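You operate a simulated robot arm through the tools that you are given. There is no shell and no other tool. Be economical: measure what you need, move in short steps, check, and stop when the job is done.

The job below is to be done with a simulated robot arm. You get a single attempt, and the scene is never put back.

## Task
Stain the two racked slides medium blue, rinse them in the water jar and let them drip.
Fine: the white upright rack ends on the drip tray, the blue jar shut again. Set down upright: white upright rack.

It is judged by the outcome, as a careful person would: the job done as asked, and still so three seconds after it is handed in. It fails if anything else is knocked over, pushed out of place, dropped, spilled or broken.

## Robot
A 7-joint arm with a two-finger gripper, on a carriage that runs on a rail from [-216.1, 3.1] to [21.9, -0.3] (x, y) and turns from -3.281 to 2.513 rad about z. Base frame: it is fixed where the carriage stands at the start and does not move with it; the origin is on the floor, on the carriage's upright axis, x ahead of it, y to its left, z up. Readings come in cm, rad, newtons and seconds.
Its first joint turns from -2.601 to 2.601 rad. Places, roughly: blue jar [80, -70, 80]; floor of the drip tray [40, -60, 80]; lid of the blue jar [80, -70, 80]; tap of the rinse tank [110, -80, 80]; water jar [90, -70, 80]. Payload 2.45 kg.
Tool frame: the origin (TCP) lies between the finger pads and is the grasp point; the fingertips stand 2.6 cm ahead of it; z points along the fingers, y is the line along which they close. The gripper opens to 9.6 cm. The gripper's body begins 6.9 cm behind the TCP.
Orientation is that of the tool frame in the base frame, as a unit quaternion [x, y, z, w]. With the fingers straight down and closing along the base's y, the tool's x points along the base's -x, its y along +y and its z along -z.

## Interface
- The arm moves only by the tool servo_tool. Its argument "rows" is a list of rows, each a list of 7 numbers: the shift along the tool's x, y, z in cm, then the turn, a rotation vector about the tool's x, y, z in rad, then the gripper command, from -1 (fully open) to 1 (shut), values between in proportion. In form: [[x, y, z, wx, wy, wz, fingers], ...]. A call has 1 to 12 rows; each row shifts and turns the commanded pose from where the row before left it, along the tool's axes as they then stand. Each row takes 0.2 s and may step no farther than 5 cm and 0.15 rad from the row before; otherwise, or with a gripper value out of range, the whole call is refused. A pose out of reach is approached as far as the arm can. The call stops where the force on the tool passes 90 N (or 10 N more than at its start, if that is more) or the arm is blocked; 0.2 s more then pass. The fingers move at their own pace and stop on an object; they squeeze with about 35 N. The grip force told is the motor's: it shows also when the fingers shut on nothing. Time passes only in rows, and 0.2 s behind the last, so rows that do not move let the fingers close. It gives the time, the measured TCP pose, the force on the tool (base axes), the opening and the grip force at its end, in the units of the frame above (readings bear some noise), with the torque about the TCP (base axes, N m) and any sound that the robot's microphone picked up.
- Cameras (640 x 400 px; columns grow to the right, rows downward): "scene" is now at [-0.9, 9.18, 166.45]; the picture's right is [-0.91, -0.42, 0.00], its down [-0.28, 0.61, -0.74] and it looks along [0.31, -0.67, -0.67] (base axes); focal length 271 px, centre (320, 200). "wrist" rides on the gripper at [8.2, 0.3, -9.8] in the tool frame; the picture's right is [-0.04, 1.00, 0.00], its down [-0.73, -0.03, -0.68] and it looks along [-0.68, -0.03, 0.73] (tool axes); focal length 256 px, centre (320, 200). There is no depth. A picture from a camera that has moved, and an enlarged one, comes with that camera's place and axes in the base frame and with its lens. The place of the scene camera against the robot may be out by one fixed shift of up to 1.8 cm in any direction.
- snapshot(camera): a new picture of that camera. No time passes.
- lift_body(by): slides the trunk up (or, below 0, down) by that many cm; the arm and the scene camera ride with it, the base frame stays. It gives what a move gives, with no picture.
- drive_base(legs): drives the robot by 1 to 6 legs, each [ahead, left, turn to the left] in cm, cm and rad, along the robot's own axes; the way and the turn of a leg run together, so that a leg with both is an arc; at most 150 cm and 3.142 rad a leg. The arm and the cameras ride along, it lands a little off, and it stops where it bumps. It keeps to its track: a leg is cut to what the track allows. It gives what a move gives.
- turn_head(pan, tilt): turns the head with the scene camera to pan (to the left, within 2.705 rad either way) and tilt (down, from -0.506 to 1.204), counted from straight ahead of the robot. It gives what a move gives.
- enlarge(camera, box): a new picture of the part [left, top, right, bottom] of that camera's present view, enlarged. No time passes.
- finish_job(): hands the job in; it is judged then, once.

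Go step by step. Nothing tells you exact positions but the pictures and the camera data: compare them with the known pose of the tool, close in by small moves and look again before you grip or let go. The budget is 120 turns and 90 pictures, counting those below and the enlarged ones. Unless the task says otherwise, let go and move clear before handing in, and close with one line.

The tools are called after "Request:" as a command line: name --pt "numbers of a row" for each row, then --argument value for the rest, lists and objects as JSON in quotes. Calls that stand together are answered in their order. servo_tool: Moves the arm, as the interface text tells. Its arguments: {"type":"object","properties":{"rows":{"type":"array"}},"required":["rows"]} The other tools are called the same way: lift_body (by) slides the trunk up or down; drive_base (legs) drives the base; turn_head (pan, tilt) turns the head that bears the scene camera; snapshot (camera) takes a picture; enlarge (camera, box) takes an enlarged picture of a part of a camera's view; finish_job () hands the job in.

At the start:

```text
t: 0.0
eef_pos: [64.94, -64.24, 120.73]
ee_rot: [0.001, 1.0, 0.0, -0.001]
contact_force: [0.0, -1.0, 0.8]
torque: [0.03, 0.04, 0.0]
finger_gap: 9.62
grip_force: 0.0
trunk travel left (down, up): [-65.0, 6.0]
robot x, y, heading: [-0.04, -0.08, -0.001]
head pan, tilt: [-1.14, 0.738]
```

scene: 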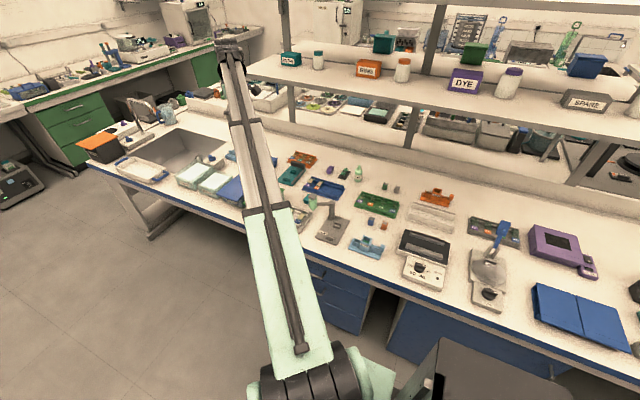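
wrist: 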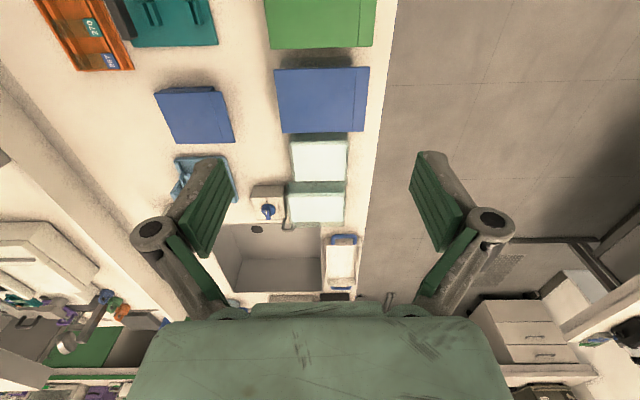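

The bench lies to the robot's right, with the jars near the sink in the wrist view. I'll enlarge both views to identify the jars, the rack and the drip tray.

Request:
enlarge --camera "scene" --box '[80, 120, 280, 245]'

Request:
enlarge --camera "wrist" --box '[140, 0, 400, 310]'

Request:
enlarge --camera "scene" --box '[270, 130, 470, 270]'

```text
3.20 times, centred on (180, 182) of scene
camera zoom: at [-0.9, 9.18, 166.45], right [-0.91, -0.42, 0.0], down [-0.28, 0.61, -0.74], along [0.31, -0.67, -0.67], focal length 867 px, centre (768, 256)
```

zoom: 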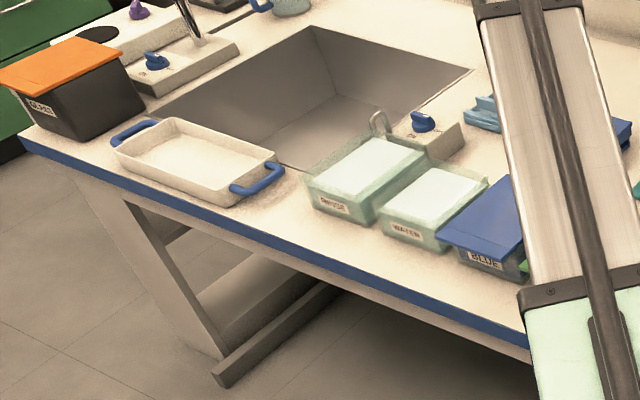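

```text
1.29 times, centred on (270, 155) of wrist
camera zoom: at [56.79, -63.91, 130.65], right [0.04, 1.0, 0.0], down [0.73, -0.03, 0.68], along [0.68, -0.03, -0.73], focal length 330 px, centre (384, 258)
```

zoom: 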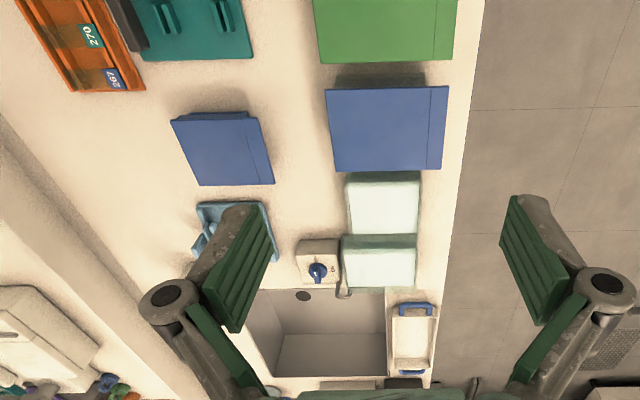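

```text
2.86 times, centred on (370, 200) of scene
camera zoom: at [-0.9, 9.18, 166.45], right [-0.91, -0.42, 0.0], down [-0.28, 0.61, -0.74], along [0.31, -0.67, -0.67], focal length 774 px, centre (177, 200)
```

zoom: 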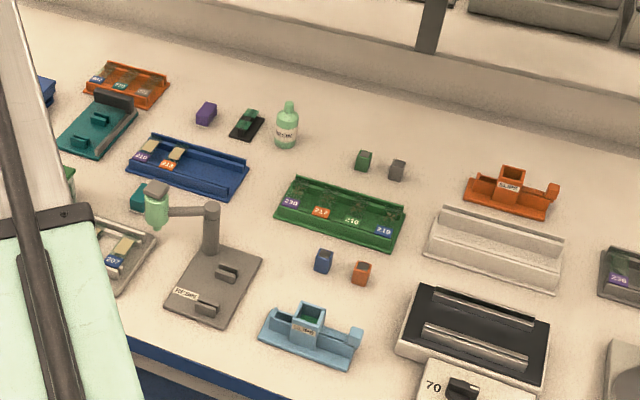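

The water, rinse and blue jars are by the sink, but I don't see the rack or the drip tray yet. I'll move the arm back along −x to view the drip tray area.

Request:
servo_tool --pt "5 0 0 0 0 0 -1" --pt "5 0 0 0 0 0 -1" --pt "5 0 0 0 0 0 -1" --pt "5 0 0 0 0 0 -1" --pt "5 0 0 0 0 0 -1" --pt "5 0 0 0 0 0 -1" --pt "5 0 0 0 0 0 -1" --pt "5 0 0 0 0 0 -1" --pt "5 0 0 0 0 0 -1" --pt "5 0 0 0 0 0 -1"

Request:
snapshot --camera "wrist"

Request:
snapshot --camera "scene"

```text
t: 2.2
eef_pos: [14.73, -64.27, 120.72]
ee_rot: [0.001, 1.0, 0.0, 0.0]
contact_force: [0.1, -0.7, 0.1]
torque: [-0.01, -0.02, -0.03]
finger_gap: 9.59
grip_force: 0.0
trunk travel left (down, up): [-65.0, 6.0]
robot x, y, heading: [-0.02, -0.18, -0.002]
head pan, tilt: [-1.14, 0.738]
```

```text
84 pictures are left
camera wrist: at [6.55, -63.98, 130.56], right [0.04, 1.0, 0.0], down [0.73, -0.03, 0.68], along [0.68, -0.03, -0.73], focal length 256 px, centre (320, 200)
```

wrist: 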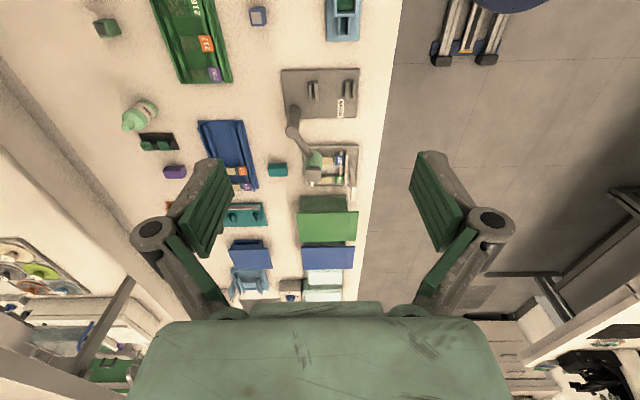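

```text
83 pictures are left
camera scene: at [-0.93, 9.19, 166.45], right [-0.91, -0.42, 0.0], down [-0.28, 0.61, -0.74], along [0.31, -0.67, -0.67], focal length 271 px, centre (320, 200)
```

scene: 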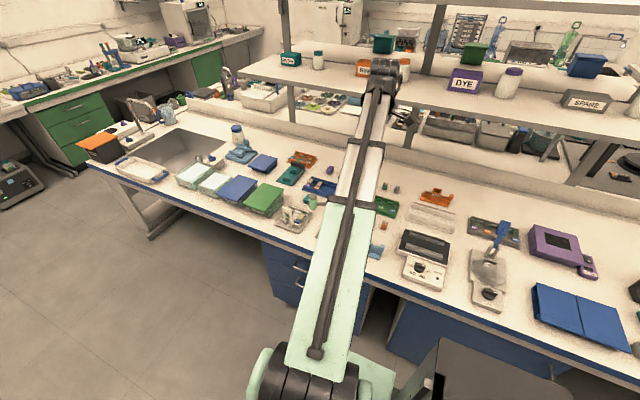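

Request:
enlarge --camera "scene" --box '[160, 120, 340, 235]'

Request:
enlarge --camera "wrist" --box '[220, 60, 370, 310]'

Request:
enlarge --camera "scene" --box '[240, 170, 330, 240]'

```text
3.48 times, centred on (250, 178) of scene
camera zoom: at [-0.93, 9.19, 166.45], right [-0.91, -0.42, 0.0], down [-0.28, 0.61, -0.74], along [0.31, -0.67, -0.67], focal length 942 px, centre (564, 278)
```

zoom: 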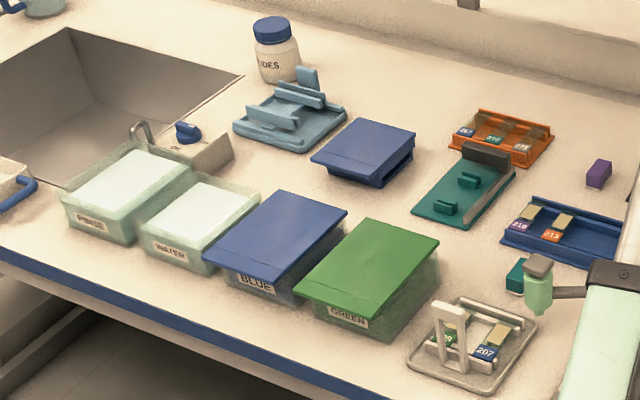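

```text
1.60 times, centred on (295, 185) of wrist
camera zoom: at [6.55, -63.98, 130.56], right [0.04, 1.0, 0.0], down [0.73, -0.03, 0.68], along [0.68, -0.03, -0.73], focal length 410 px, centre (360, 224)
```

zoom: 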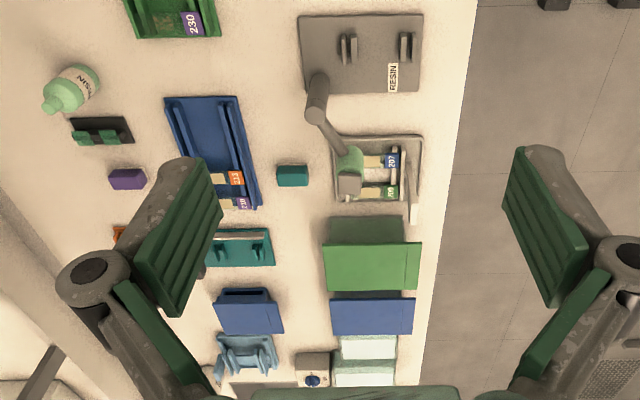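

```text
5.71 times, centred on (285, 205) of scene
camera zoom: at [-0.93, 9.19, 166.45], right [-0.91, -0.42, 0.0], down [-0.28, 0.61, -0.74], along [0.31, -0.67, -0.67], focal length 1548 px, centre (520, 171)
```

zoom: 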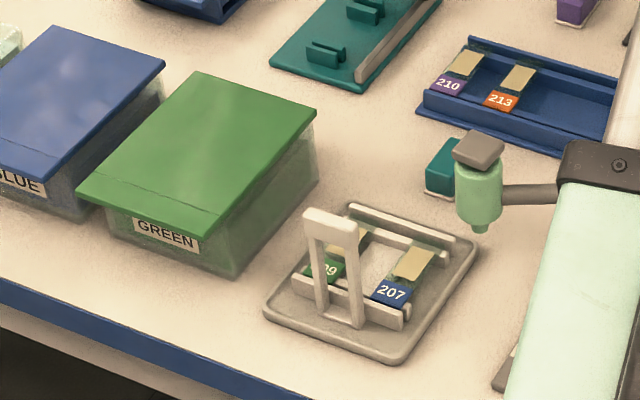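

The white rack with its upright bail handle sits on the grey drip tray, holding slides 209 and 207, and the green, blue, water and rinse jars run on beyond it along +x. The jars are far off, so I'll drive to the rail's front end and measure from there.

Request:
drive_base --legs '[[21.5, 0, 0]]'

Request:
servo_tool --pt "5 -2 0 0 0 0 -1" --pt "5 2 0 0 0 0 -1" --pt "5 2 0 0 0 0 -1" --pt "0 2 0 0 0 0 -1" --pt "0 2 0 0 0 0 -1"

Request:
turn_head --pan -1.1 --tilt 0.85

Request:
snapshot --camera "scene"

Request:
snapshot --camera "wrist"

```text
t: 3.9
eef_pos: [36.2, -64.7, 120.71]
ee_rot: [-0.001, 1.0, 0.0, -0.001]
contact_force: [0.0, -0.7, -0.3]
torque: [0.02, -0.01, 0.01]
finger_gap: 9.59
grip_force: 0.0
trunk travel left (down, up): [-65.0, 6.0]
robot x, y, heading: [21.18, -0.24, 0.003]
head pan, tilt: [-1.14, 0.738]
```

```text
refused: row 1 steps farther than a row can; nothing moved
```

```text
t: 4.5
eef_pos: [36.1, -64.51, 120.71]
ee_rot: [-0.001, 1.0, 0.0, 0.0]
contact_force: [0.0, 0.7, 0.4]
torque: [-0.02, -0.03, 0.01]
finger_gap: 9.58
grip_force: 0.0
trunk travel left (down, up): [-65.0, 6.0]
robot x, y, heading: [21.47, -0.5, 0.003]
head pan, tilt: [-1.1, 0.85]
```

```text
79 pictures are left
camera scene: at [20.41, 9.48, 165.54], right [-0.89, -0.45, 0.0], down [-0.34, 0.67, -0.66], along [0.3, -0.59, -0.75], focal length 271 px, centre (320, 200)
```

scene: 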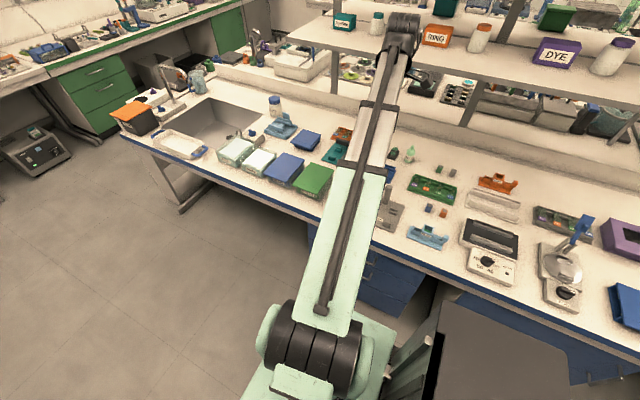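

```text
78 pictures are left
camera wrist: at [27.99, -64.3, 130.54], right [0.04, 1.0, 0.0], down [0.73, -0.03, 0.68], along [0.68, -0.03, -0.73], focal length 256 px, centre (320, 200)
```

wrist: 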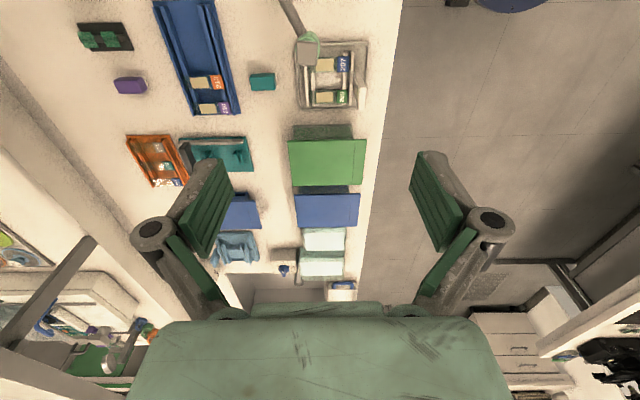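

The wrist view now covers both the tray and the jars. I'll enlarge it and use it with the earlier view to triangulate.

Request:
enlarge --camera "wrist" --box '[240, 110, 400, 310]'

Request:
enlarge --camera "wrist" --box '[240, 0, 400, 120]'

Request:
enlarge --camera "scene" --box '[200, 110, 360, 210]'

```text
2.00 times, centred on (320, 210) of wrist
camera zoom: at [27.99, -64.3, 130.54], right [0.04, 1.0, 0.0], down [0.73, -0.03, 0.68], along [0.68, -0.03, -0.73], focal length 512 px, centre (320, 180)
```

zoom: 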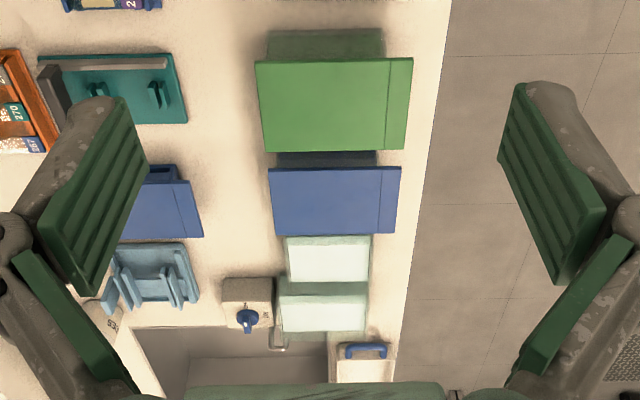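

```text
3.33 times, centred on (320, 60) of wrist
camera zoom: at [27.99, -64.3, 130.54], right [0.04, 1.0, 0.0], down [0.73, -0.03, 0.68], along [0.68, -0.03, -0.73], focal length 853 px, centre (320, 667)
```

zoom: 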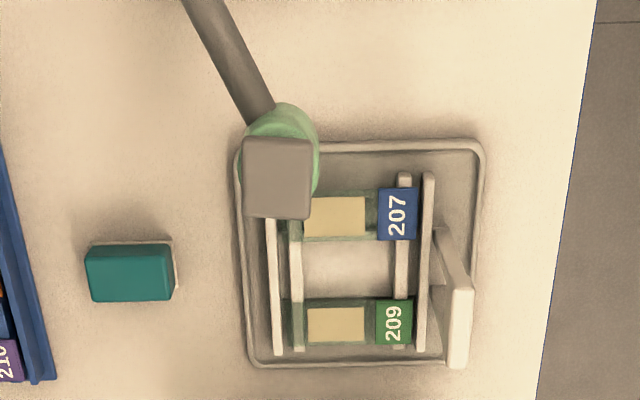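

```text
4.00 times, centred on (280, 160) of scene
camera zoom: at [20.41, 9.48, 165.54], right [-0.89, -0.45, 0.0], down [-0.34, 0.67, -0.66], along [0.3, -0.59, -0.75], focal length 1083 px, centre (480, 360)
```

zoom: 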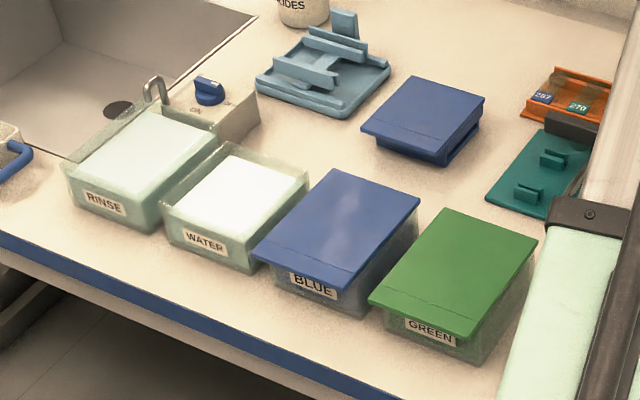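

The blue lid is about 12×16 cm at z≈83.5, with a lip overhanging on the +y side. Before planning the staining, I'll look for any stain chart on the walls and take a closer look at the slides.

Request:
turn_head --pan -1.5 --tilt 0.3

Request:
snapshot --camera "scene"

```text
t: 5.5
eef_pos: [36.07, -64.63, 120.81]
ee_rot: [-0.001, 1.0, 0.0, 0.0]
contact_force: [0.1, 0.3, -0.9]
torque: [0.01, 0.0, 0.04]
finger_gap: 9.62
grip_force: 0.1
trunk travel left (down, up): [-65.0, 6.0]
robot x, y, heading: [21.38, -0.28, 0.004]
head pan, tilt: [-1.499, 0.3]
```

```text
74 pictures are left
camera scene: at [17.53, 7.13, 170.37], right [-1.0, -0.07, 0.0], down [-0.02, 0.3, -0.95], along [0.07, -0.95, -0.3], focal length 271 px, centre (320, 200)
```

scene: 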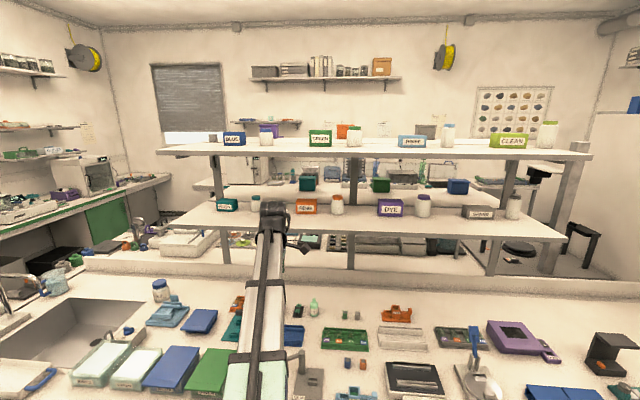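

There's a poster that might be a chart, so I'll enlarge it.

Request:
enlarge --camera "scene" --box '[460, 75, 570, 145]'

Request:
enlarge --camera "scene" --box '[140, 55, 240, 150]'

```text
5.71 times, centred on (515, 110) of scene
camera zoom: at [17.53, 7.13, 170.37], right [-1.0, -0.07, 0.0], down [-0.02, 0.3, -0.95], along [0.07, -0.95, -0.3], focal length 1548 px, centre (-794, 714)
```

zoom: 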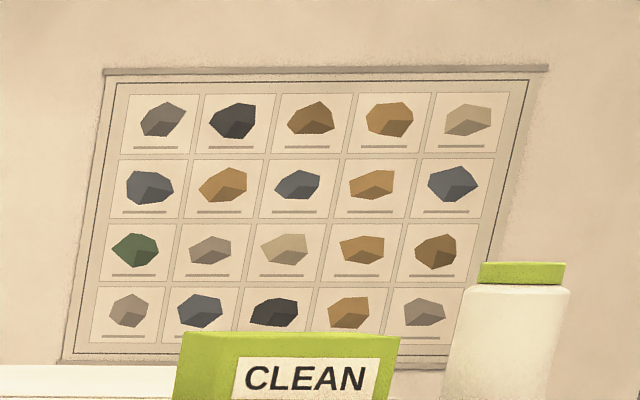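

```text
4.21 times, centred on (190, 102) of scene
camera zoom: at [17.53, 7.13, 170.37], right [-1.0, -0.07, 0.0], down [-0.02, 0.3, -0.95], along [0.07, -0.95, -0.3], focal length 1140 px, centre (867, 610)
```

zoom: 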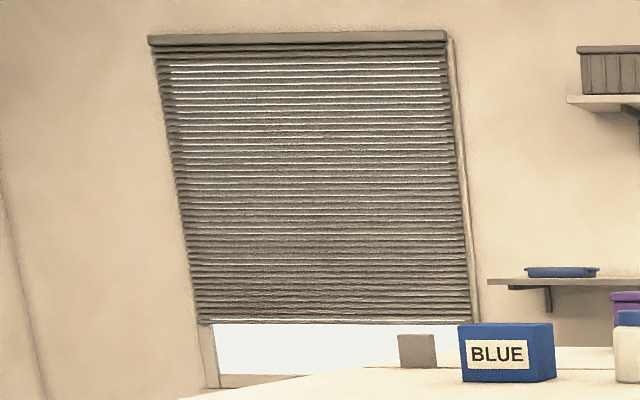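

No stain chart here, so I'll judge the shade by watching the slides. Next I'll turn the tool horizontal, pointing −y and closing vertically, to pinch the lid's lip.

Request:
servo_tool --pt "0 0 0 0.1428 0 0 -1" --pt "0 0 0 0.1428 0 0 -1" --pt "0 0 0 0.1428 0 0 -1" --pt "0 0 0 0.1428 0 0 -1" --pt "0 0 0 0.1428 0 0 -1" --pt "0 0 0 0.1428 0 0 -1" --pt "0 0 0 0.1428 0 0 -1" --pt "0 0 0 0.1428 0 0 -1" --pt "0 0 0 0.1428 0 0 -1" --pt "0 0 0 0.1428 0 0 -1" --pt "0 0 0 0.1428 0 0 -1"

Request:
servo_tool --pt "-4 0 -2.5 0 0 0 -1" --pt "-4 0 -2.5 0 0 0 -1" --pt "-4 0 -2.5 0 0 0 -1" --pt "-4 0 -2.5 0 0 0 -1" --pt "-4 0 -2.5 0 0 0 -1" --pt "-4 0 -2.5 0 0 0 -1" --pt "-4 0 -2.5 0 0 0 -1" --pt "-4 0 -2.5 0 0 0 -1" --pt "-4 2 0 0 0 0 -1" --pt "-3.9 3 0 0 0 0 -1"

Request:
turn_head --pan -0.95 --tilt 0.8

Request:
snapshot --camera "scene"

Request:
snapshot --camera "wrist"

```text
t: 7.9
eef_pos: [36.71, -67.13, 121.24]
ee_rot: [0.001, -0.707, 0.707, -0.001]
contact_force: [0.3, -0.2, 0.6]
torque: [0.04, 0.02, -0.01]
finger_gap: 9.6
grip_force: 0.1
out of reach, approached as far as the arm can: row 9, 10, 11
trunk travel left (down, up): [-65.0, 6.0]
robot x, y, heading: [21.15, 0.04, 0.001]
head pan, tilt: [-1.499, 0.3]
```

```text
t: 10.1
eef_pos: [77.38, -49.45, 116.57]
ee_rot: [0.0, 0.707, -0.707, 0.001]
contact_force: [-0.4, -0.1, 0.5]
torque: [0.0, 0.0, 0.01]
finger_gap: 9.62
grip_force: 0.1
out of reach, approached as far as the arm can: row 1, 2, 3
trunk travel left (down, up): [-65.0, 6.0]
robot x, y, heading: [21.31, -0.34, 0.001]
head pan, tilt: [-1.499, 0.3]
```

```text
t: 11.1
eef_pos: [77.25, -49.41, 116.6]
ee_rot: [0.0, 0.708, -0.707, 0.001]
contact_force: [0.6, 0.4, -0.2]
torque: [-0.05, 0.0, -0.02]
finger_gap: 9.6
grip_force: 0.0
trunk travel left (down, up): [-65.0, 6.0]
robot x, y, heading: [21.01, -0.68, -0.004]
head pan, tilt: [-0.949, 0.799]
```

```text
71 pictures are left
camera scene: at [21.55, 9.88, 165.95], right [-0.81, -0.58, 0.0], down [-0.42, 0.58, -0.7], along [0.41, -0.57, -0.72], focal length 271 px, centre (320, 200)
```

scene: 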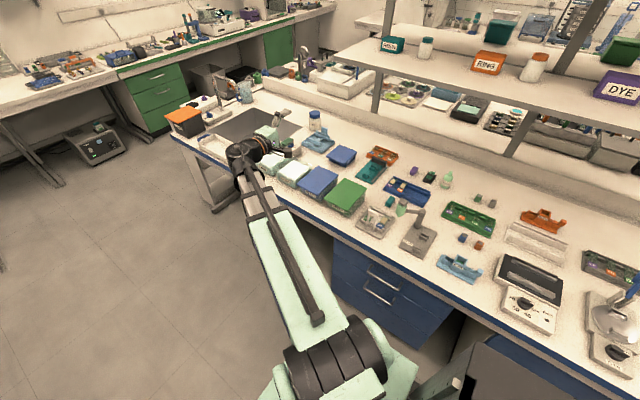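

```text
70 pictures are left
camera wrist: at [69.12, -39.61, 116.33], right [0.04, 0.0, -1.0], down [0.73, 0.68, 0.03], along [0.68, -0.73, 0.03], focal length 256 px, centre (320, 200)
```

wrist: 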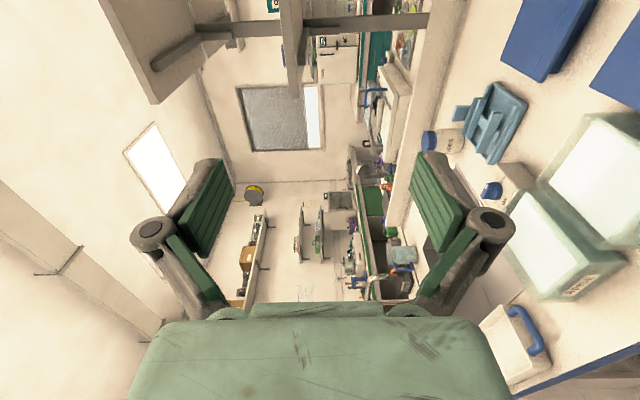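

The tool is horizontal in front of the jars. I'll lower it ahead of the lip and look again.

Request:
servo_tool --pt "0 4 -1 0 0 0 -1" --pt "0 4 -1 0 0 0 -1" --pt "0 4 -1 0 0 0 -1" --pt "0 4 0 0 0 0 -0.5" --pt "0 4 0 0 0 0 -0.5" --pt "0 4 0 0 0 0 -0.5" --pt "0 3 0 0 0 0 -0.5" --pt "0 0 0 0 0 0 -0.5"

Request:
snapshot --camera "wrist"

Request:
enlarge --camera "scene" --box '[220, 110, 420, 235]'

```text
t: 12.9
eef_pos: [77.64, -46.31, 89.54]
ee_rot: [-0.001, 0.707, -0.707, 0.0]
contact_force: [0.6, -0.1, -0.4]
torque: [0.04, 0.0, 0.01]
finger_gap: 7.2
grip_force: 0.1
trunk travel left (down, up): [-65.0, 6.0]
robot x, y, heading: [21.18, -0.29, 0.006]
head pan, tilt: [-0.949, 0.799]
```

```text
69 pictures are left
camera wrist: at [69.38, -36.48, 89.16], right [0.04, 0.0, -1.0], down [0.73, 0.68, 0.03], along [0.68, -0.73, 0.03], focal length 256 px, centre (320, 200)
```

wrist: 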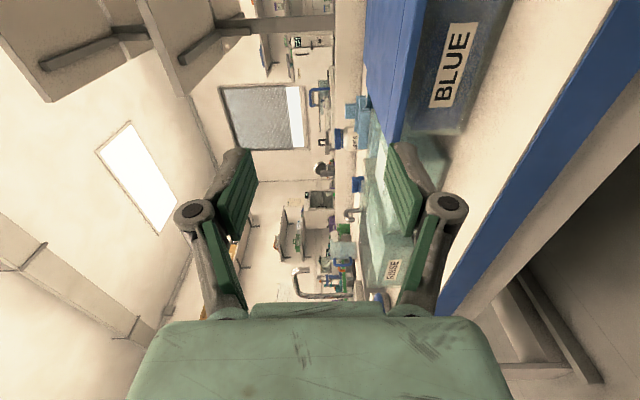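

```text
3.20 times, centred on (320, 172) of scene
camera zoom: at [21.56, 9.88, 165.94], right [-0.81, -0.58, 0.0], down [-0.42, 0.58, -0.7], along [0.41, -0.57, -0.72], focal length 867 px, centre (320, 288)
```

zoom: 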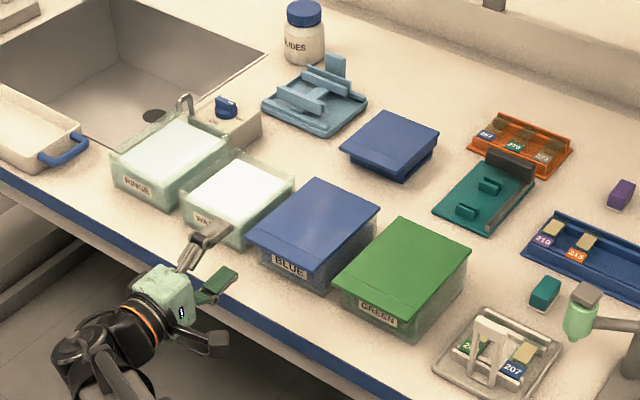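

Request:
enlarge --camera "wrist" --box '[340, 0, 520, 200]'

```text
2.00 times, centred on (430, 100) of wrist
camera zoom: at [69.38, -36.48, 89.16], right [0.04, 0.0, -1.0], down [0.73, 0.68, 0.03], along [0.68, -0.73, 0.03], focal length 512 px, centre (100, 400)
```

zoom: 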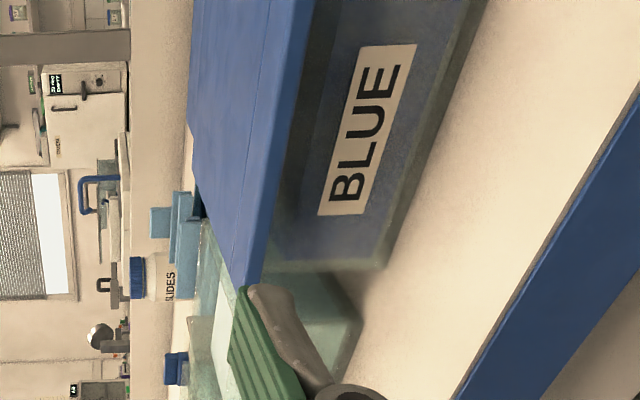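

The lip's front edge is at y≈−57.5, with the lid's mid-height at z≈82.3. I'll go to lip height just in front of it and check.

Request:
servo_tool --pt "0.8 3.6 0 0 0 0 -0.5" --pt "0.8 3.6 0 0 0 0 -0.5" --pt "0 0 3 0 0 0 -0.5" --pt "0 0 3 0 0 0 -0.6" --pt "0 0 0 0 0 0 -0.6"

Request:
snapshot --camera "wrist"

Request:
enlarge --camera "scene" --box '[260, 140, 360, 220]'

```text
t: 14.1
eef_pos: [76.07, -52.3, 82.32]
ee_rot: [-0.001, 0.708, -0.707, 0.001]
contact_force: [0.1, -1.0, -0.2]
torque: [-0.01, 0.0, -0.03]
finger_gap: 7.7
grip_force: 0.1
trunk travel left (down, up): [-65.0, 6.0]
robot x, y, heading: [20.98, -0.34, -0.0]
head pan, tilt: [-0.949, 0.799]
```

```text
66 pictures are left
camera wrist: at [67.91, -42.44, 82.06], right [0.04, 0.0, -1.0], down [0.73, 0.68, 0.03], along [0.68, -0.73, 0.03], focal length 256 px, centre (320, 200)
```

wrist: 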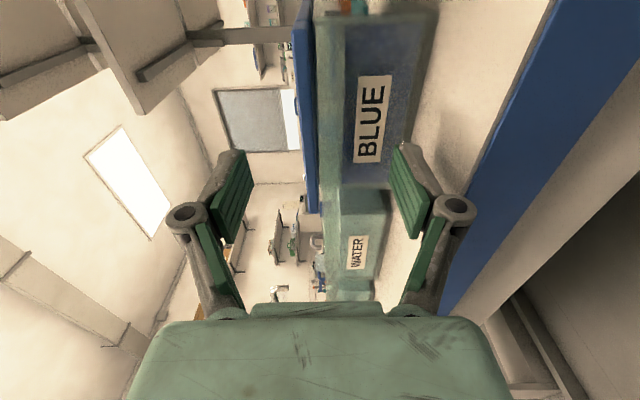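

```text
5.00 times, centred on (310, 180) of scene
camera zoom: at [21.55, 9.86, 165.94], right [-0.81, -0.58, 0.0], down [-0.42, 0.58, -0.7], along [0.41, -0.57, -0.72], focal length 1354 px, centre (370, 300)
```

zoom: 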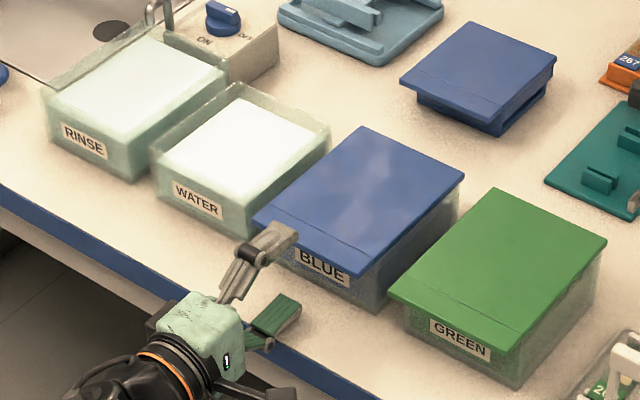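

Request:
enlarge --camera "wrist" --box '[260, 60, 400, 240]'

```text
2.22 times, centred on (330, 150) of wrist
camera zoom: at [67.91, -42.44, 82.06], right [0.04, 0.0, -1.0], down [0.73, 0.68, 0.03], along [0.68, -0.73, 0.03], focal length 569 px, centre (298, 311)
```

zoom: 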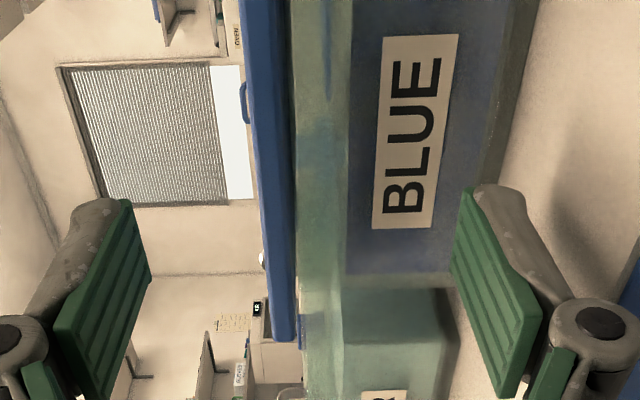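

Lid centre z≈83.0. I'll rise 0.7 cm, ease forward so the lip lies between the fingers, and check the overlap.

Request:
servo_tool --pt "0 -0.7 0 0 0 0 -0.6" --pt "0 0 1.5 0 0 0 -0.6" --pt "0 0 1.5 0 0 0 -0.6" --pt "0 0 0.5 0 0 0 -0.6"

Request:
snapshot --camera "wrist"

Request:
enlarge --camera "scene" --box '[280, 155, 340, 205]'

```text
t: 15.1
eef_pos: [75.94, -55.88, 83.15]
ee_rot: [0.0, -0.707, 0.707, -0.001]
contact_force: [0.1, -0.3, -0.2]
torque: [0.02, 0.01, 0.03]
finger_gap: 7.67
grip_force: 0.0
trunk travel left (down, up): [-65.0, 6.0]
robot x, y, heading: [21.32, -0.58, -0.0]
head pan, tilt: [-0.949, 0.799]
```

```text
63 pictures are left
camera wrist: at [67.83, -46.01, 82.81], right [0.04, 0.0, -1.0], down [0.73, 0.68, 0.03], along [0.68, -0.73, 0.03], focal length 256 px, centre (320, 200)
```

wrist: 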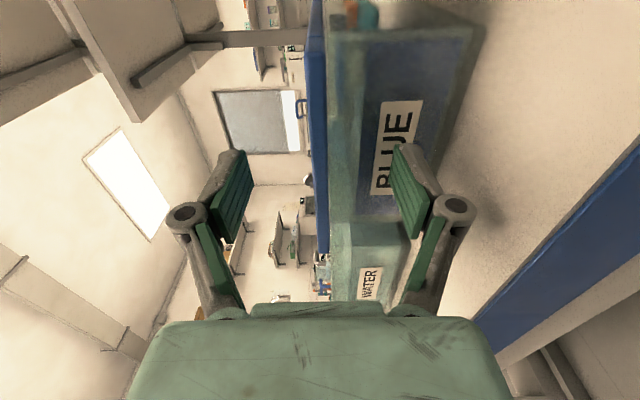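

```text
8.00 times, centred on (310, 180) of scene
camera zoom: at [21.55, 9.89, 165.94], right [-0.81, -0.58, 0.0], down [-0.42, 0.58, -0.7], along [0.41, -0.57, -0.72], focal length 2167 px, centre (400, 360)
```

zoom: 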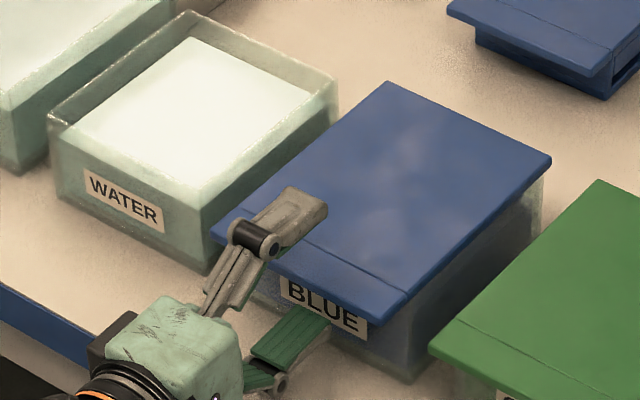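

The lip sits centred between the fingers with about 2 cm of overlap. I'll close gently and read the forces.

Request:
servo_tool --pt "0 0 0 0 0 0 -0.2" --pt "0 0 0 0 0 0 0.3" --pt "0 0 0 0 0 0 0.6" --pt "0 0 0 0 0 0 1" --pt "0 0 0 0 0 0 1"

Request:
snapshot --camera "wrist"

```text
t: 16.3
eef_pos: [76.05, -55.74, 83.15]
ee_rot: [-0.001, 0.707, -0.707, 0.001]
contact_force: [-0.1, 0.7, -0.6]
torque: [0.02, 0.01, -0.04]
finger_gap: 0.65
grip_force: 34.7
trunk travel left (down, up): [-65.0, 6.0]
robot x, y, heading: [21.42, -0.21, 0.001]
head pan, tilt: [-0.949, 0.799]
```

```text
61 pictures are left
camera wrist: at [67.83, -45.97, 82.81], right [0.04, 0.0, -1.0], down [0.73, 0.68, 0.03], along [0.68, -0.73, 0.03], focal length 256 px, centre (320, 200)
```

wrist: 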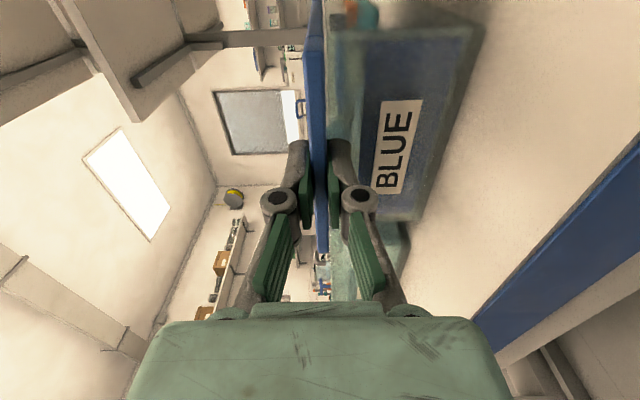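

The lip is gripped (0.65 cm thick). I'll lift slowly straight up.

Request:
servo_tool --pt "0 -0.5 0 0 0 0 1" --pt "0 -0.5 0 0 0 0 1" --pt "0 -1 0 0 0 0 1" --pt "0 -1.5 0 0 0 0 1" --pt "0 -2 0 0 0 0 1" --pt "0 -2 0 0 0 0 1" --pt "0 -2 0 0 0 0 1" --pt "0 0 0 0 0 0 1"

Request:
enlarge --camera "scene" --box '[240, 120, 400, 230]'

Request:
snapshot --camera "wrist"

```text
t: 18.1
eef_pos: [76.09, -55.64, 92.8]
ee_rot: [0.001, -0.706, 0.708, -0.001]
contact_force: [-0.5, 0.2, -0.2]
torque: [0.01, 0.02, -0.02]
finger_gap: 0.0
grip_force: 28.4
trunk travel left (down, up): [-65.0, 6.0]
robot x, y, heading: [21.56, -0.18, 0.003]
head pan, tilt: [-0.949, 0.799]
```

```text
3.64 times, centred on (320, 175) of scene
camera zoom: at [21.54, 9.92, 165.95], right [-0.81, -0.58, 0.0], down [-0.42, 0.58, -0.7], along [0.41, -0.57, -0.72], focal length 985 px, centre (320, 291)
```

zoom: 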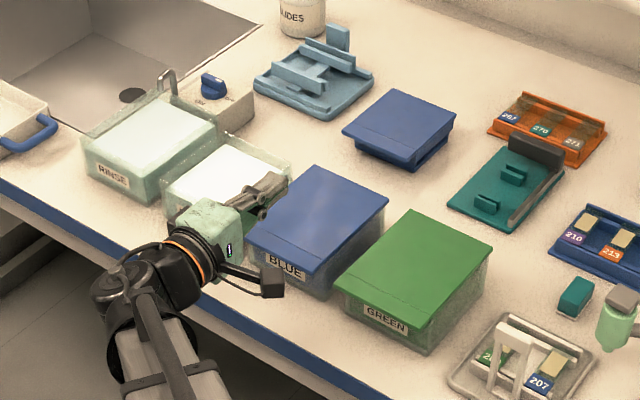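

```text
59 pictures are left
camera wrist: at [67.91, -45.86, 92.51], right [0.04, 0.0, -1.0], down [0.73, 0.68, 0.03], along [0.68, -0.73, 0.03], focal length 256 px, centre (320, 200)
```

wrist: 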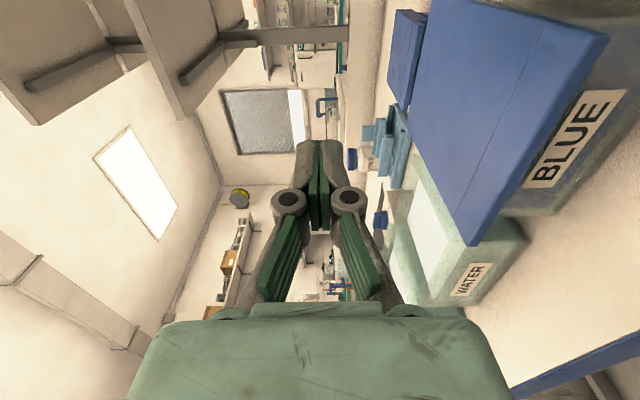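

The grip slipped: the fingers are shut on nothing and the lid appears still seated. I'll back off, re-approach, grip again, and then hinge the lid up around its rear edge so that little moment loads the pinch.

Request:
servo_tool --pt "0 0 -4 0 0 0 1" --pt "0 4 0 0 0 0 -0.5" --pt "0 4 0 0 0 0 -0.6" --pt "0 1.7 0 0 0 0 -0.6" --pt "0 0 2 0 0 0 -0.6" --pt "0 0 1.2 0 0 0 -0.6" --pt "0 0 0 0 0 0 -0.6"

Request:
enlarge --camera "wrist" --box '[220, 0, 480, 300]'

```text
t: 19.7
eef_pos: [76.09, -54.96, 82.76]
ee_rot: [0.001, -0.707, 0.707, -0.001]
contact_force: [-0.4, -0.3, 0.4]
torque: [-0.03, 0.02, -0.01]
finger_gap: 7.68
grip_force: 0.0
trunk travel left (down, up): [-65.0, 6.0]
robot x, y, heading: [21.37, -0.5, 0.007]
head pan, tilt: [-0.949, 0.799]
```

```text
1.33 times, centred on (350, 150) of wrist
camera zoom: at [67.92, -45.18, 82.52], right [0.04, 0.0, -1.0], down [0.73, 0.68, 0.03], along [0.68, -0.73, 0.03], focal length 341 px, centre (280, 267)
```

zoom: 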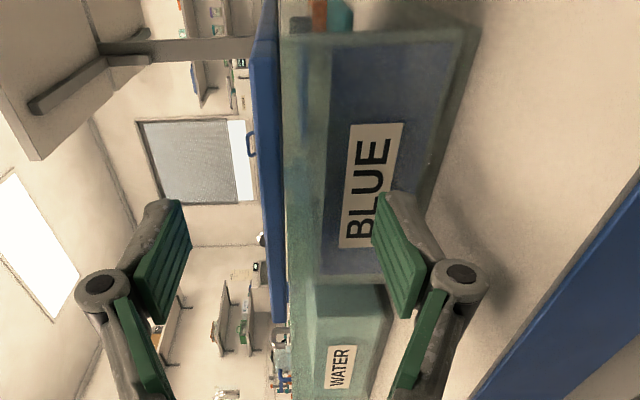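

Request:
servo_tool --pt "0 -0.4 0.5 0 0 0 -0.6" --pt "0 0 0.4 0 0 0 -0.6" --pt "0 0 0.4 0 0 0 -0.6"

Request:
servo_tool --pt "0 0 0.3 0 0 0 -0.6"

Request:
enlarge --camera "wrist" --box '[220, 0, 480, 300]'

```text
t: 20.5
eef_pos: [75.98, -56.28, 83.37]
ee_rot: [-0.001, 0.708, -0.707, 0.001]
contact_force: [0.5, -0.1, 0.0]
torque: [0.01, -0.02, -0.01]
finger_gap: 7.68
grip_force: 0.0
trunk travel left (down, up): [-65.0, 6.0]
robot x, y, heading: [21.34, -0.13, 0.001]
head pan, tilt: [-0.949, 0.799]
```

```text
t: 20.9
eef_pos: [76.01, -56.51, 83.36]
ee_rot: [0.0, 0.707, -0.707, 0.001]
contact_force: [0.2, 0.0, 0.6]
torque: [0.01, -0.01, -0.02]
finger_gap: 7.67
grip_force: 0.1
trunk travel left (down, up): [-65.0, 6.0]
robot x, y, heading: [21.28, -0.42, 0.003]
head pan, tilt: [-0.949, 0.799]
```

```text
1.33 times, centred on (350, 150) of wrist
camera zoom: at [67.78, -46.77, 82.99], right [0.04, 0.0, -1.0], down [0.73, 0.68, 0.03], along [0.68, -0.73, 0.03], focal length 341 px, centre (280, 267)
```

zoom: 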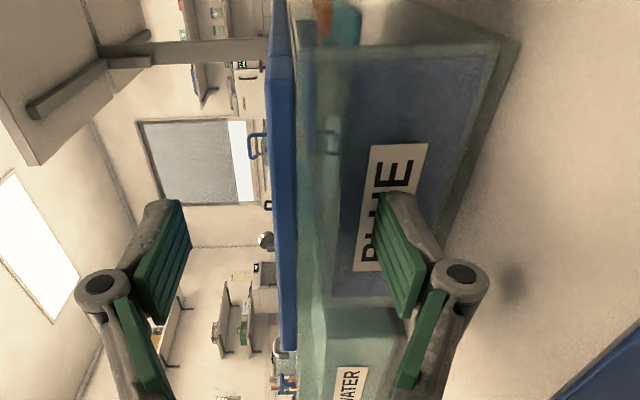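

Request:
servo_tool --pt "0 0 0.3 0 0 0 -0.6"

Request:
servo_tool --pt "0 0 0.3 0 0 0 -0.6"

```text
t: 21.3
eef_pos: [76.01, -56.96, 83.27]
ee_rot: [0.0, 0.707, -0.707, 0.001]
contact_force: [-1.2, 7.4, -0.8]
torque: [0.32, 0.08, -0.12]
finger_gap: 8.11
grip_force: 3.9
trunk travel left (down, up): [-65.0, 6.0]
robot x, y, heading: [20.97, 0.21, 0.004]
head pan, tilt: [-0.949, 0.799]
```

```text
t: 21.7
eef_pos: [75.89, -57.13, 83.31]
ee_rot: [-0.001, 0.707, -0.707, 0.0]
contact_force: [-1.9, 10.7, -3.5]
torque: [0.57, 0.05, -0.19]
finger_gap: 8.59
grip_force: 6.2
trunk travel left (down, up): [-65.0, 6.0]
robot x, y, heading: [21.32, 0.19, -0.0]
head pan, tilt: [-0.949, 0.799]
```

The lower finger just touched the jar wall. I'll back off 0.5 cm and close there, at near-maximum overlap.

Request:
servo_tool --pt "0 0 -0.5 0 0 0 -0.6" --pt "0 0 0 0 0 0 -0.6"

Request:
servo_tool --pt "0 0 0 0 0 0 0.2" --pt "0 0 0 0 0 0 0.6" --pt "0 0 0 0 0 0 1" --pt "0 0 0 0 0 0 1" --pt "0 0 0 0 0 0 1"

Request:
servo_tool --pt "0 -0.3 0 -0.02 0 0 1" --pt "0 -0.3 0 -0.02 0 0 1" --pt "0 0 0 0 0 0 1"

Request:
snapshot --camera "wrist"

```text
t: 22.3
eef_pos: [75.92, -56.74, 83.35]
ee_rot: [0.001, -0.707, 0.707, 0.0]
contact_force: [2.0, 3.5, -0.8]
torque: [0.17, -0.07, -0.06]
finger_gap: 7.84
grip_force: 1.1
trunk travel left (down, up): [-65.0, 6.0]
robot x, y, heading: [21.41, -0.29, -0.002]
head pan, tilt: [-0.949, 0.799]
```

```text
t: 23.5
eef_pos: [75.94, -56.56, 82.9]
ee_rot: [0.002, 0.711, -0.703, 0.001]
contact_force: [-7.7, 62.0, -39.8]
torque: [3.15, -0.11, -0.73]
finger_gap: 6.66
grip_force: 35.2
trunk travel left (down, up): [-65.0, 6.0]
robot x, y, heading: [21.51, -0.14, 0.002]
head pan, tilt: [-0.949, 0.799]
```

```text
t: 24.3
eef_pos: [76.06, -56.53, 83.5]
ee_rot: [0.001, 0.727, -0.687, 0.001]
contact_force: [-4.3, 51.3, -44.3]
torque: [2.77, -0.38, -0.69]
finger_gap: 6.43
grip_force: 35.1
trunk travel left (down, up): [-65.0, 6.0]
robot x, y, heading: [21.27, 0.07, -0.001]
head pan, tilt: [-0.949, 0.799]
```

```text
56 pictures are left
camera wrist: at [67.84, -46.74, 83.56], right [0.04, 0.05, -1.0], down [0.73, 0.68, 0.07], along [0.68, -0.74, -0.01], focal length 256 px, centre (320, 200)
```

wrist: 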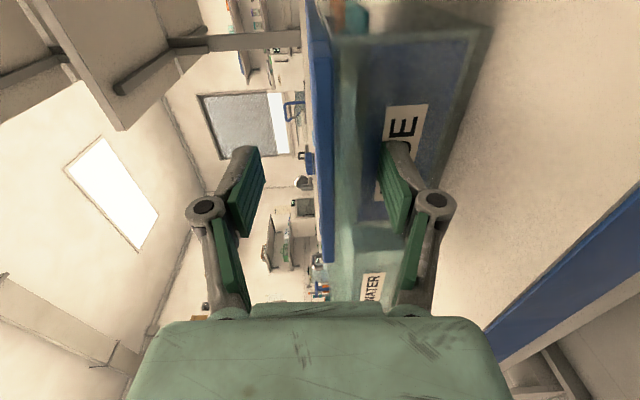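

The finger jammed on the jar wall while closing, because the linkage swings the tips forward. I'll release and back off right away.

Request:
servo_tool --pt "0 0 0 0 0 0 -0.5" --pt "0 0.3 0 0.02 0 0 -0.6" --pt "0 0.3 -0.5 0.02 0 0 -0.6" --pt "0 0 -0.6 0 0 0 -0.6" --pt "0 0 0 0 0 0 -0.6"

Request:
snapshot --camera "wrist"

Request:
enlarge --camera "scene" --box '[240, 120, 400, 230]'

```text
t: 25.5
eef_pos: [75.94, -55.65, 83.42]
ee_rot: [-0.001, -0.707, 0.707, 0.0]
contact_force: [-0.4, -0.4, 0.0]
torque: [0.0, 0.02, -0.02]
finger_gap: 7.66
grip_force: 0.2
trunk travel left (down, up): [-65.0, 6.0]
robot x, y, heading: [21.52, -0.44, 0.006]
head pan, tilt: [-0.949, 0.799]
```

```text
55 pictures are left
camera wrist: at [67.72, -45.84, 83.04], right [0.04, 0.0, -1.0], down [0.73, 0.68, 0.03], along [0.68, -0.73, 0.03], focal length 256 px, centre (320, 200)
```

wrist: 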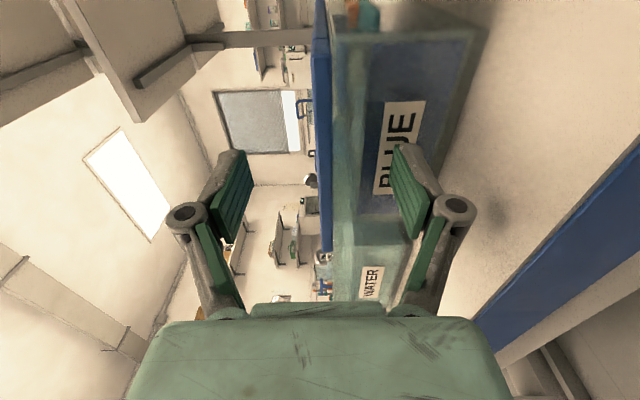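

```text
3.64 times, centred on (320, 175) of scene
camera zoom: at [21.55, 9.89, 165.94], right [-0.81, -0.58, 0.0], down [-0.42, 0.58, -0.7], along [0.41, -0.57, -0.72], focal length 985 px, centre (320, 291)
```

zoom: 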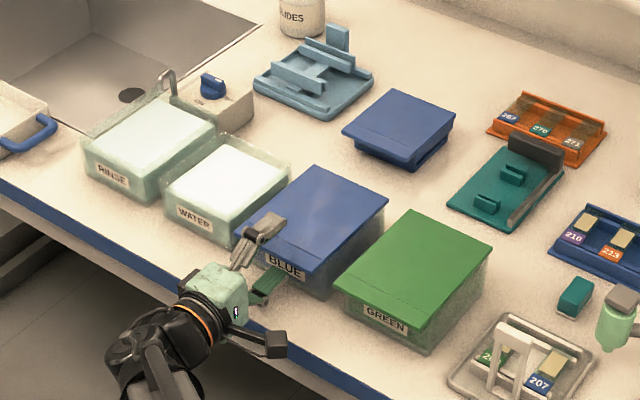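

The jar looks unmoved. I'll narrow the fingers to about 2.4 cm first, then edge forward until the faintest contact.

Request:
servo_tool --pt "0 0.15 0 0 0 0 0" --pt "0 0 0 0 0 0 0.5" --pt "0 0 0 0 0 0 0.5"

Request:
servo_tool --pt "0 0 0.25 0 0 0 0.5" --pt "0 0 0 0 0 0 0.5"

Request:
enlarge --camera "wrist" --box '[240, 100, 400, 260]'

```text
t: 26.3
eef_pos: [75.95, -55.47, 83.11]
ee_rot: [0.001, -0.707, 0.707, 0.0]
contact_force: [-0.4, 1.2, -0.2]
torque: [0.01, -0.02, 0.01]
finger_gap: 2.41
grip_force: 0.1
trunk travel left (down, up): [-65.0, 6.0]
robot x, y, heading: [21.93, -0.59, 0.003]
head pan, tilt: [-0.949, 0.799]
```

```text
t: 26.9
eef_pos: [75.9, -55.83, 83.1]
ee_rot: [0.0, -0.707, 0.707, -0.001]
contact_force: [-0.4, 1.0, -0.5]
torque: [0.04, 0.01, -0.01]
finger_gap: 2.43
grip_force: 0.1
trunk travel left (down, up): [-65.0, 6.0]
robot x, y, heading: [21.68, 0.22, -0.002]
head pan, tilt: [-0.949, 0.799]
```

```text
2.50 times, centred on (320, 180) of wrist
camera zoom: at [67.71, -46.07, 82.88], right [0.04, 0.0, -1.0], down [0.73, 0.68, 0.03], along [0.68, -0.73, 0.03], focal length 640 px, centre (320, 250)
```

zoom: 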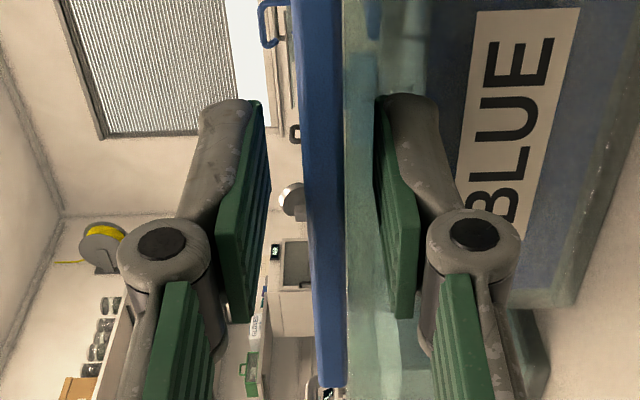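

Request:
servo_tool --pt "0 0 0.2 0 0 0 0.5" --pt "0 0 0 0 0 0 0.5"

Request:
servo_tool --pt "0 0 0.2 0 0 0 0.5" --pt "0 0 0 0 0 0 0.5"

```text
t: 27.5
eef_pos: [75.94, -55.82, 83.19]
ee_rot: [-0.001, 0.707, -0.707, 0.0]
contact_force: [-4.8, 14.0, -0.9]
torque: [0.32, 0.06, -0.28]
finger_gap: 2.54
grip_force: 1.5
trunk travel left (down, up): [-65.0, 6.0]
robot x, y, heading: [20.95, -0.55, 0.005]
head pan, tilt: [-0.949, 0.799]
```

```text
t: 28.1
eef_pos: [75.97, -56.01, 83.4]
ee_rot: [0.001, -0.707, 0.707, 0.0]
contact_force: [-8.8, 32.0, -6.4]
torque: [0.84, 0.09, -0.48]
finger_gap: 3.11
grip_force: 4.5
trunk travel left (down, up): [-65.0, 6.0]
robot x, y, heading: [21.21, -0.14, -0.002]
head pan, tilt: [-0.949, 0.799]
```

Contact is at y≈−55.85, and the jar stays firm. I'll back off 0.4 cm, grip, then hinge the lid about its rear edge in small steps.

Request:
servo_tool --pt "0 0 -0.45 0 0 0 0.5" --pt "0 0 0 0 0 0 0.7" --pt "0 0 0 0 0 0 1" --pt "0 0 0 0 0 0 1" --pt "0 0 0 0 0 0 1"

Request:
servo_tool --pt "0 -0.33 0 -0.02 0 0 1" --pt "0 -0.33 0 -0.02 0 0 1" --pt "0 0 0 0 0 0 1"

Request:
snapshot --camera "wrist"

```text
t: 29.3
eef_pos: [75.95, -55.93, 83.14]
ee_rot: [0.0, 0.707, -0.707, 0.0]
contact_force: [6.9, -11.0, 0.8]
torque: [-0.04, -0.07, -0.01]
finger_gap: 0.68
grip_force: 35.0
trunk travel left (down, up): [-65.0, 6.0]
robot x, y, heading: [20.98, -0.42, 0.004]
head pan, tilt: [-0.949, 0.799]
```

```text
t: 30.1
eef_pos: [76.08, -55.9, 83.77]
ee_rot: [0.0, 0.722, -0.692, 0.001]
contact_force: [9.9, -17.5, -1.0]
torque: [0.04, -0.17, -0.02]
finger_gap: 0.68
grip_force: 35.1
trunk travel left (down, up): [-65.0, 6.0]
robot x, y, heading: [21.19, -0.32, -0.001]
head pan, tilt: [-0.949, 0.799]
```

```text
52 pictures are left
camera wrist: at [67.84, -46.06, 83.84], right [0.04, 0.04, -1.0], down [0.73, 0.68, 0.06], along [0.68, -0.73, 0.0], focal length 256 px, centre (320, 200)
```

wrist: 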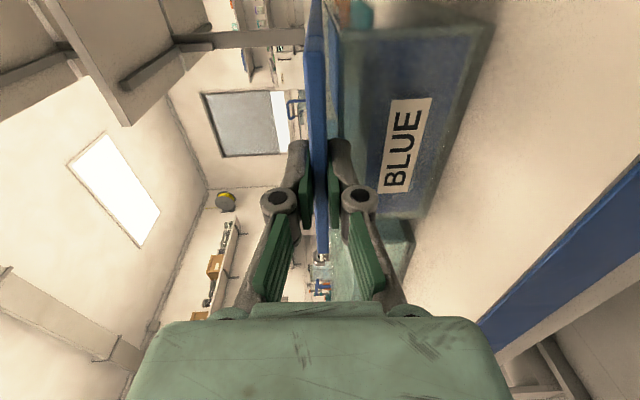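

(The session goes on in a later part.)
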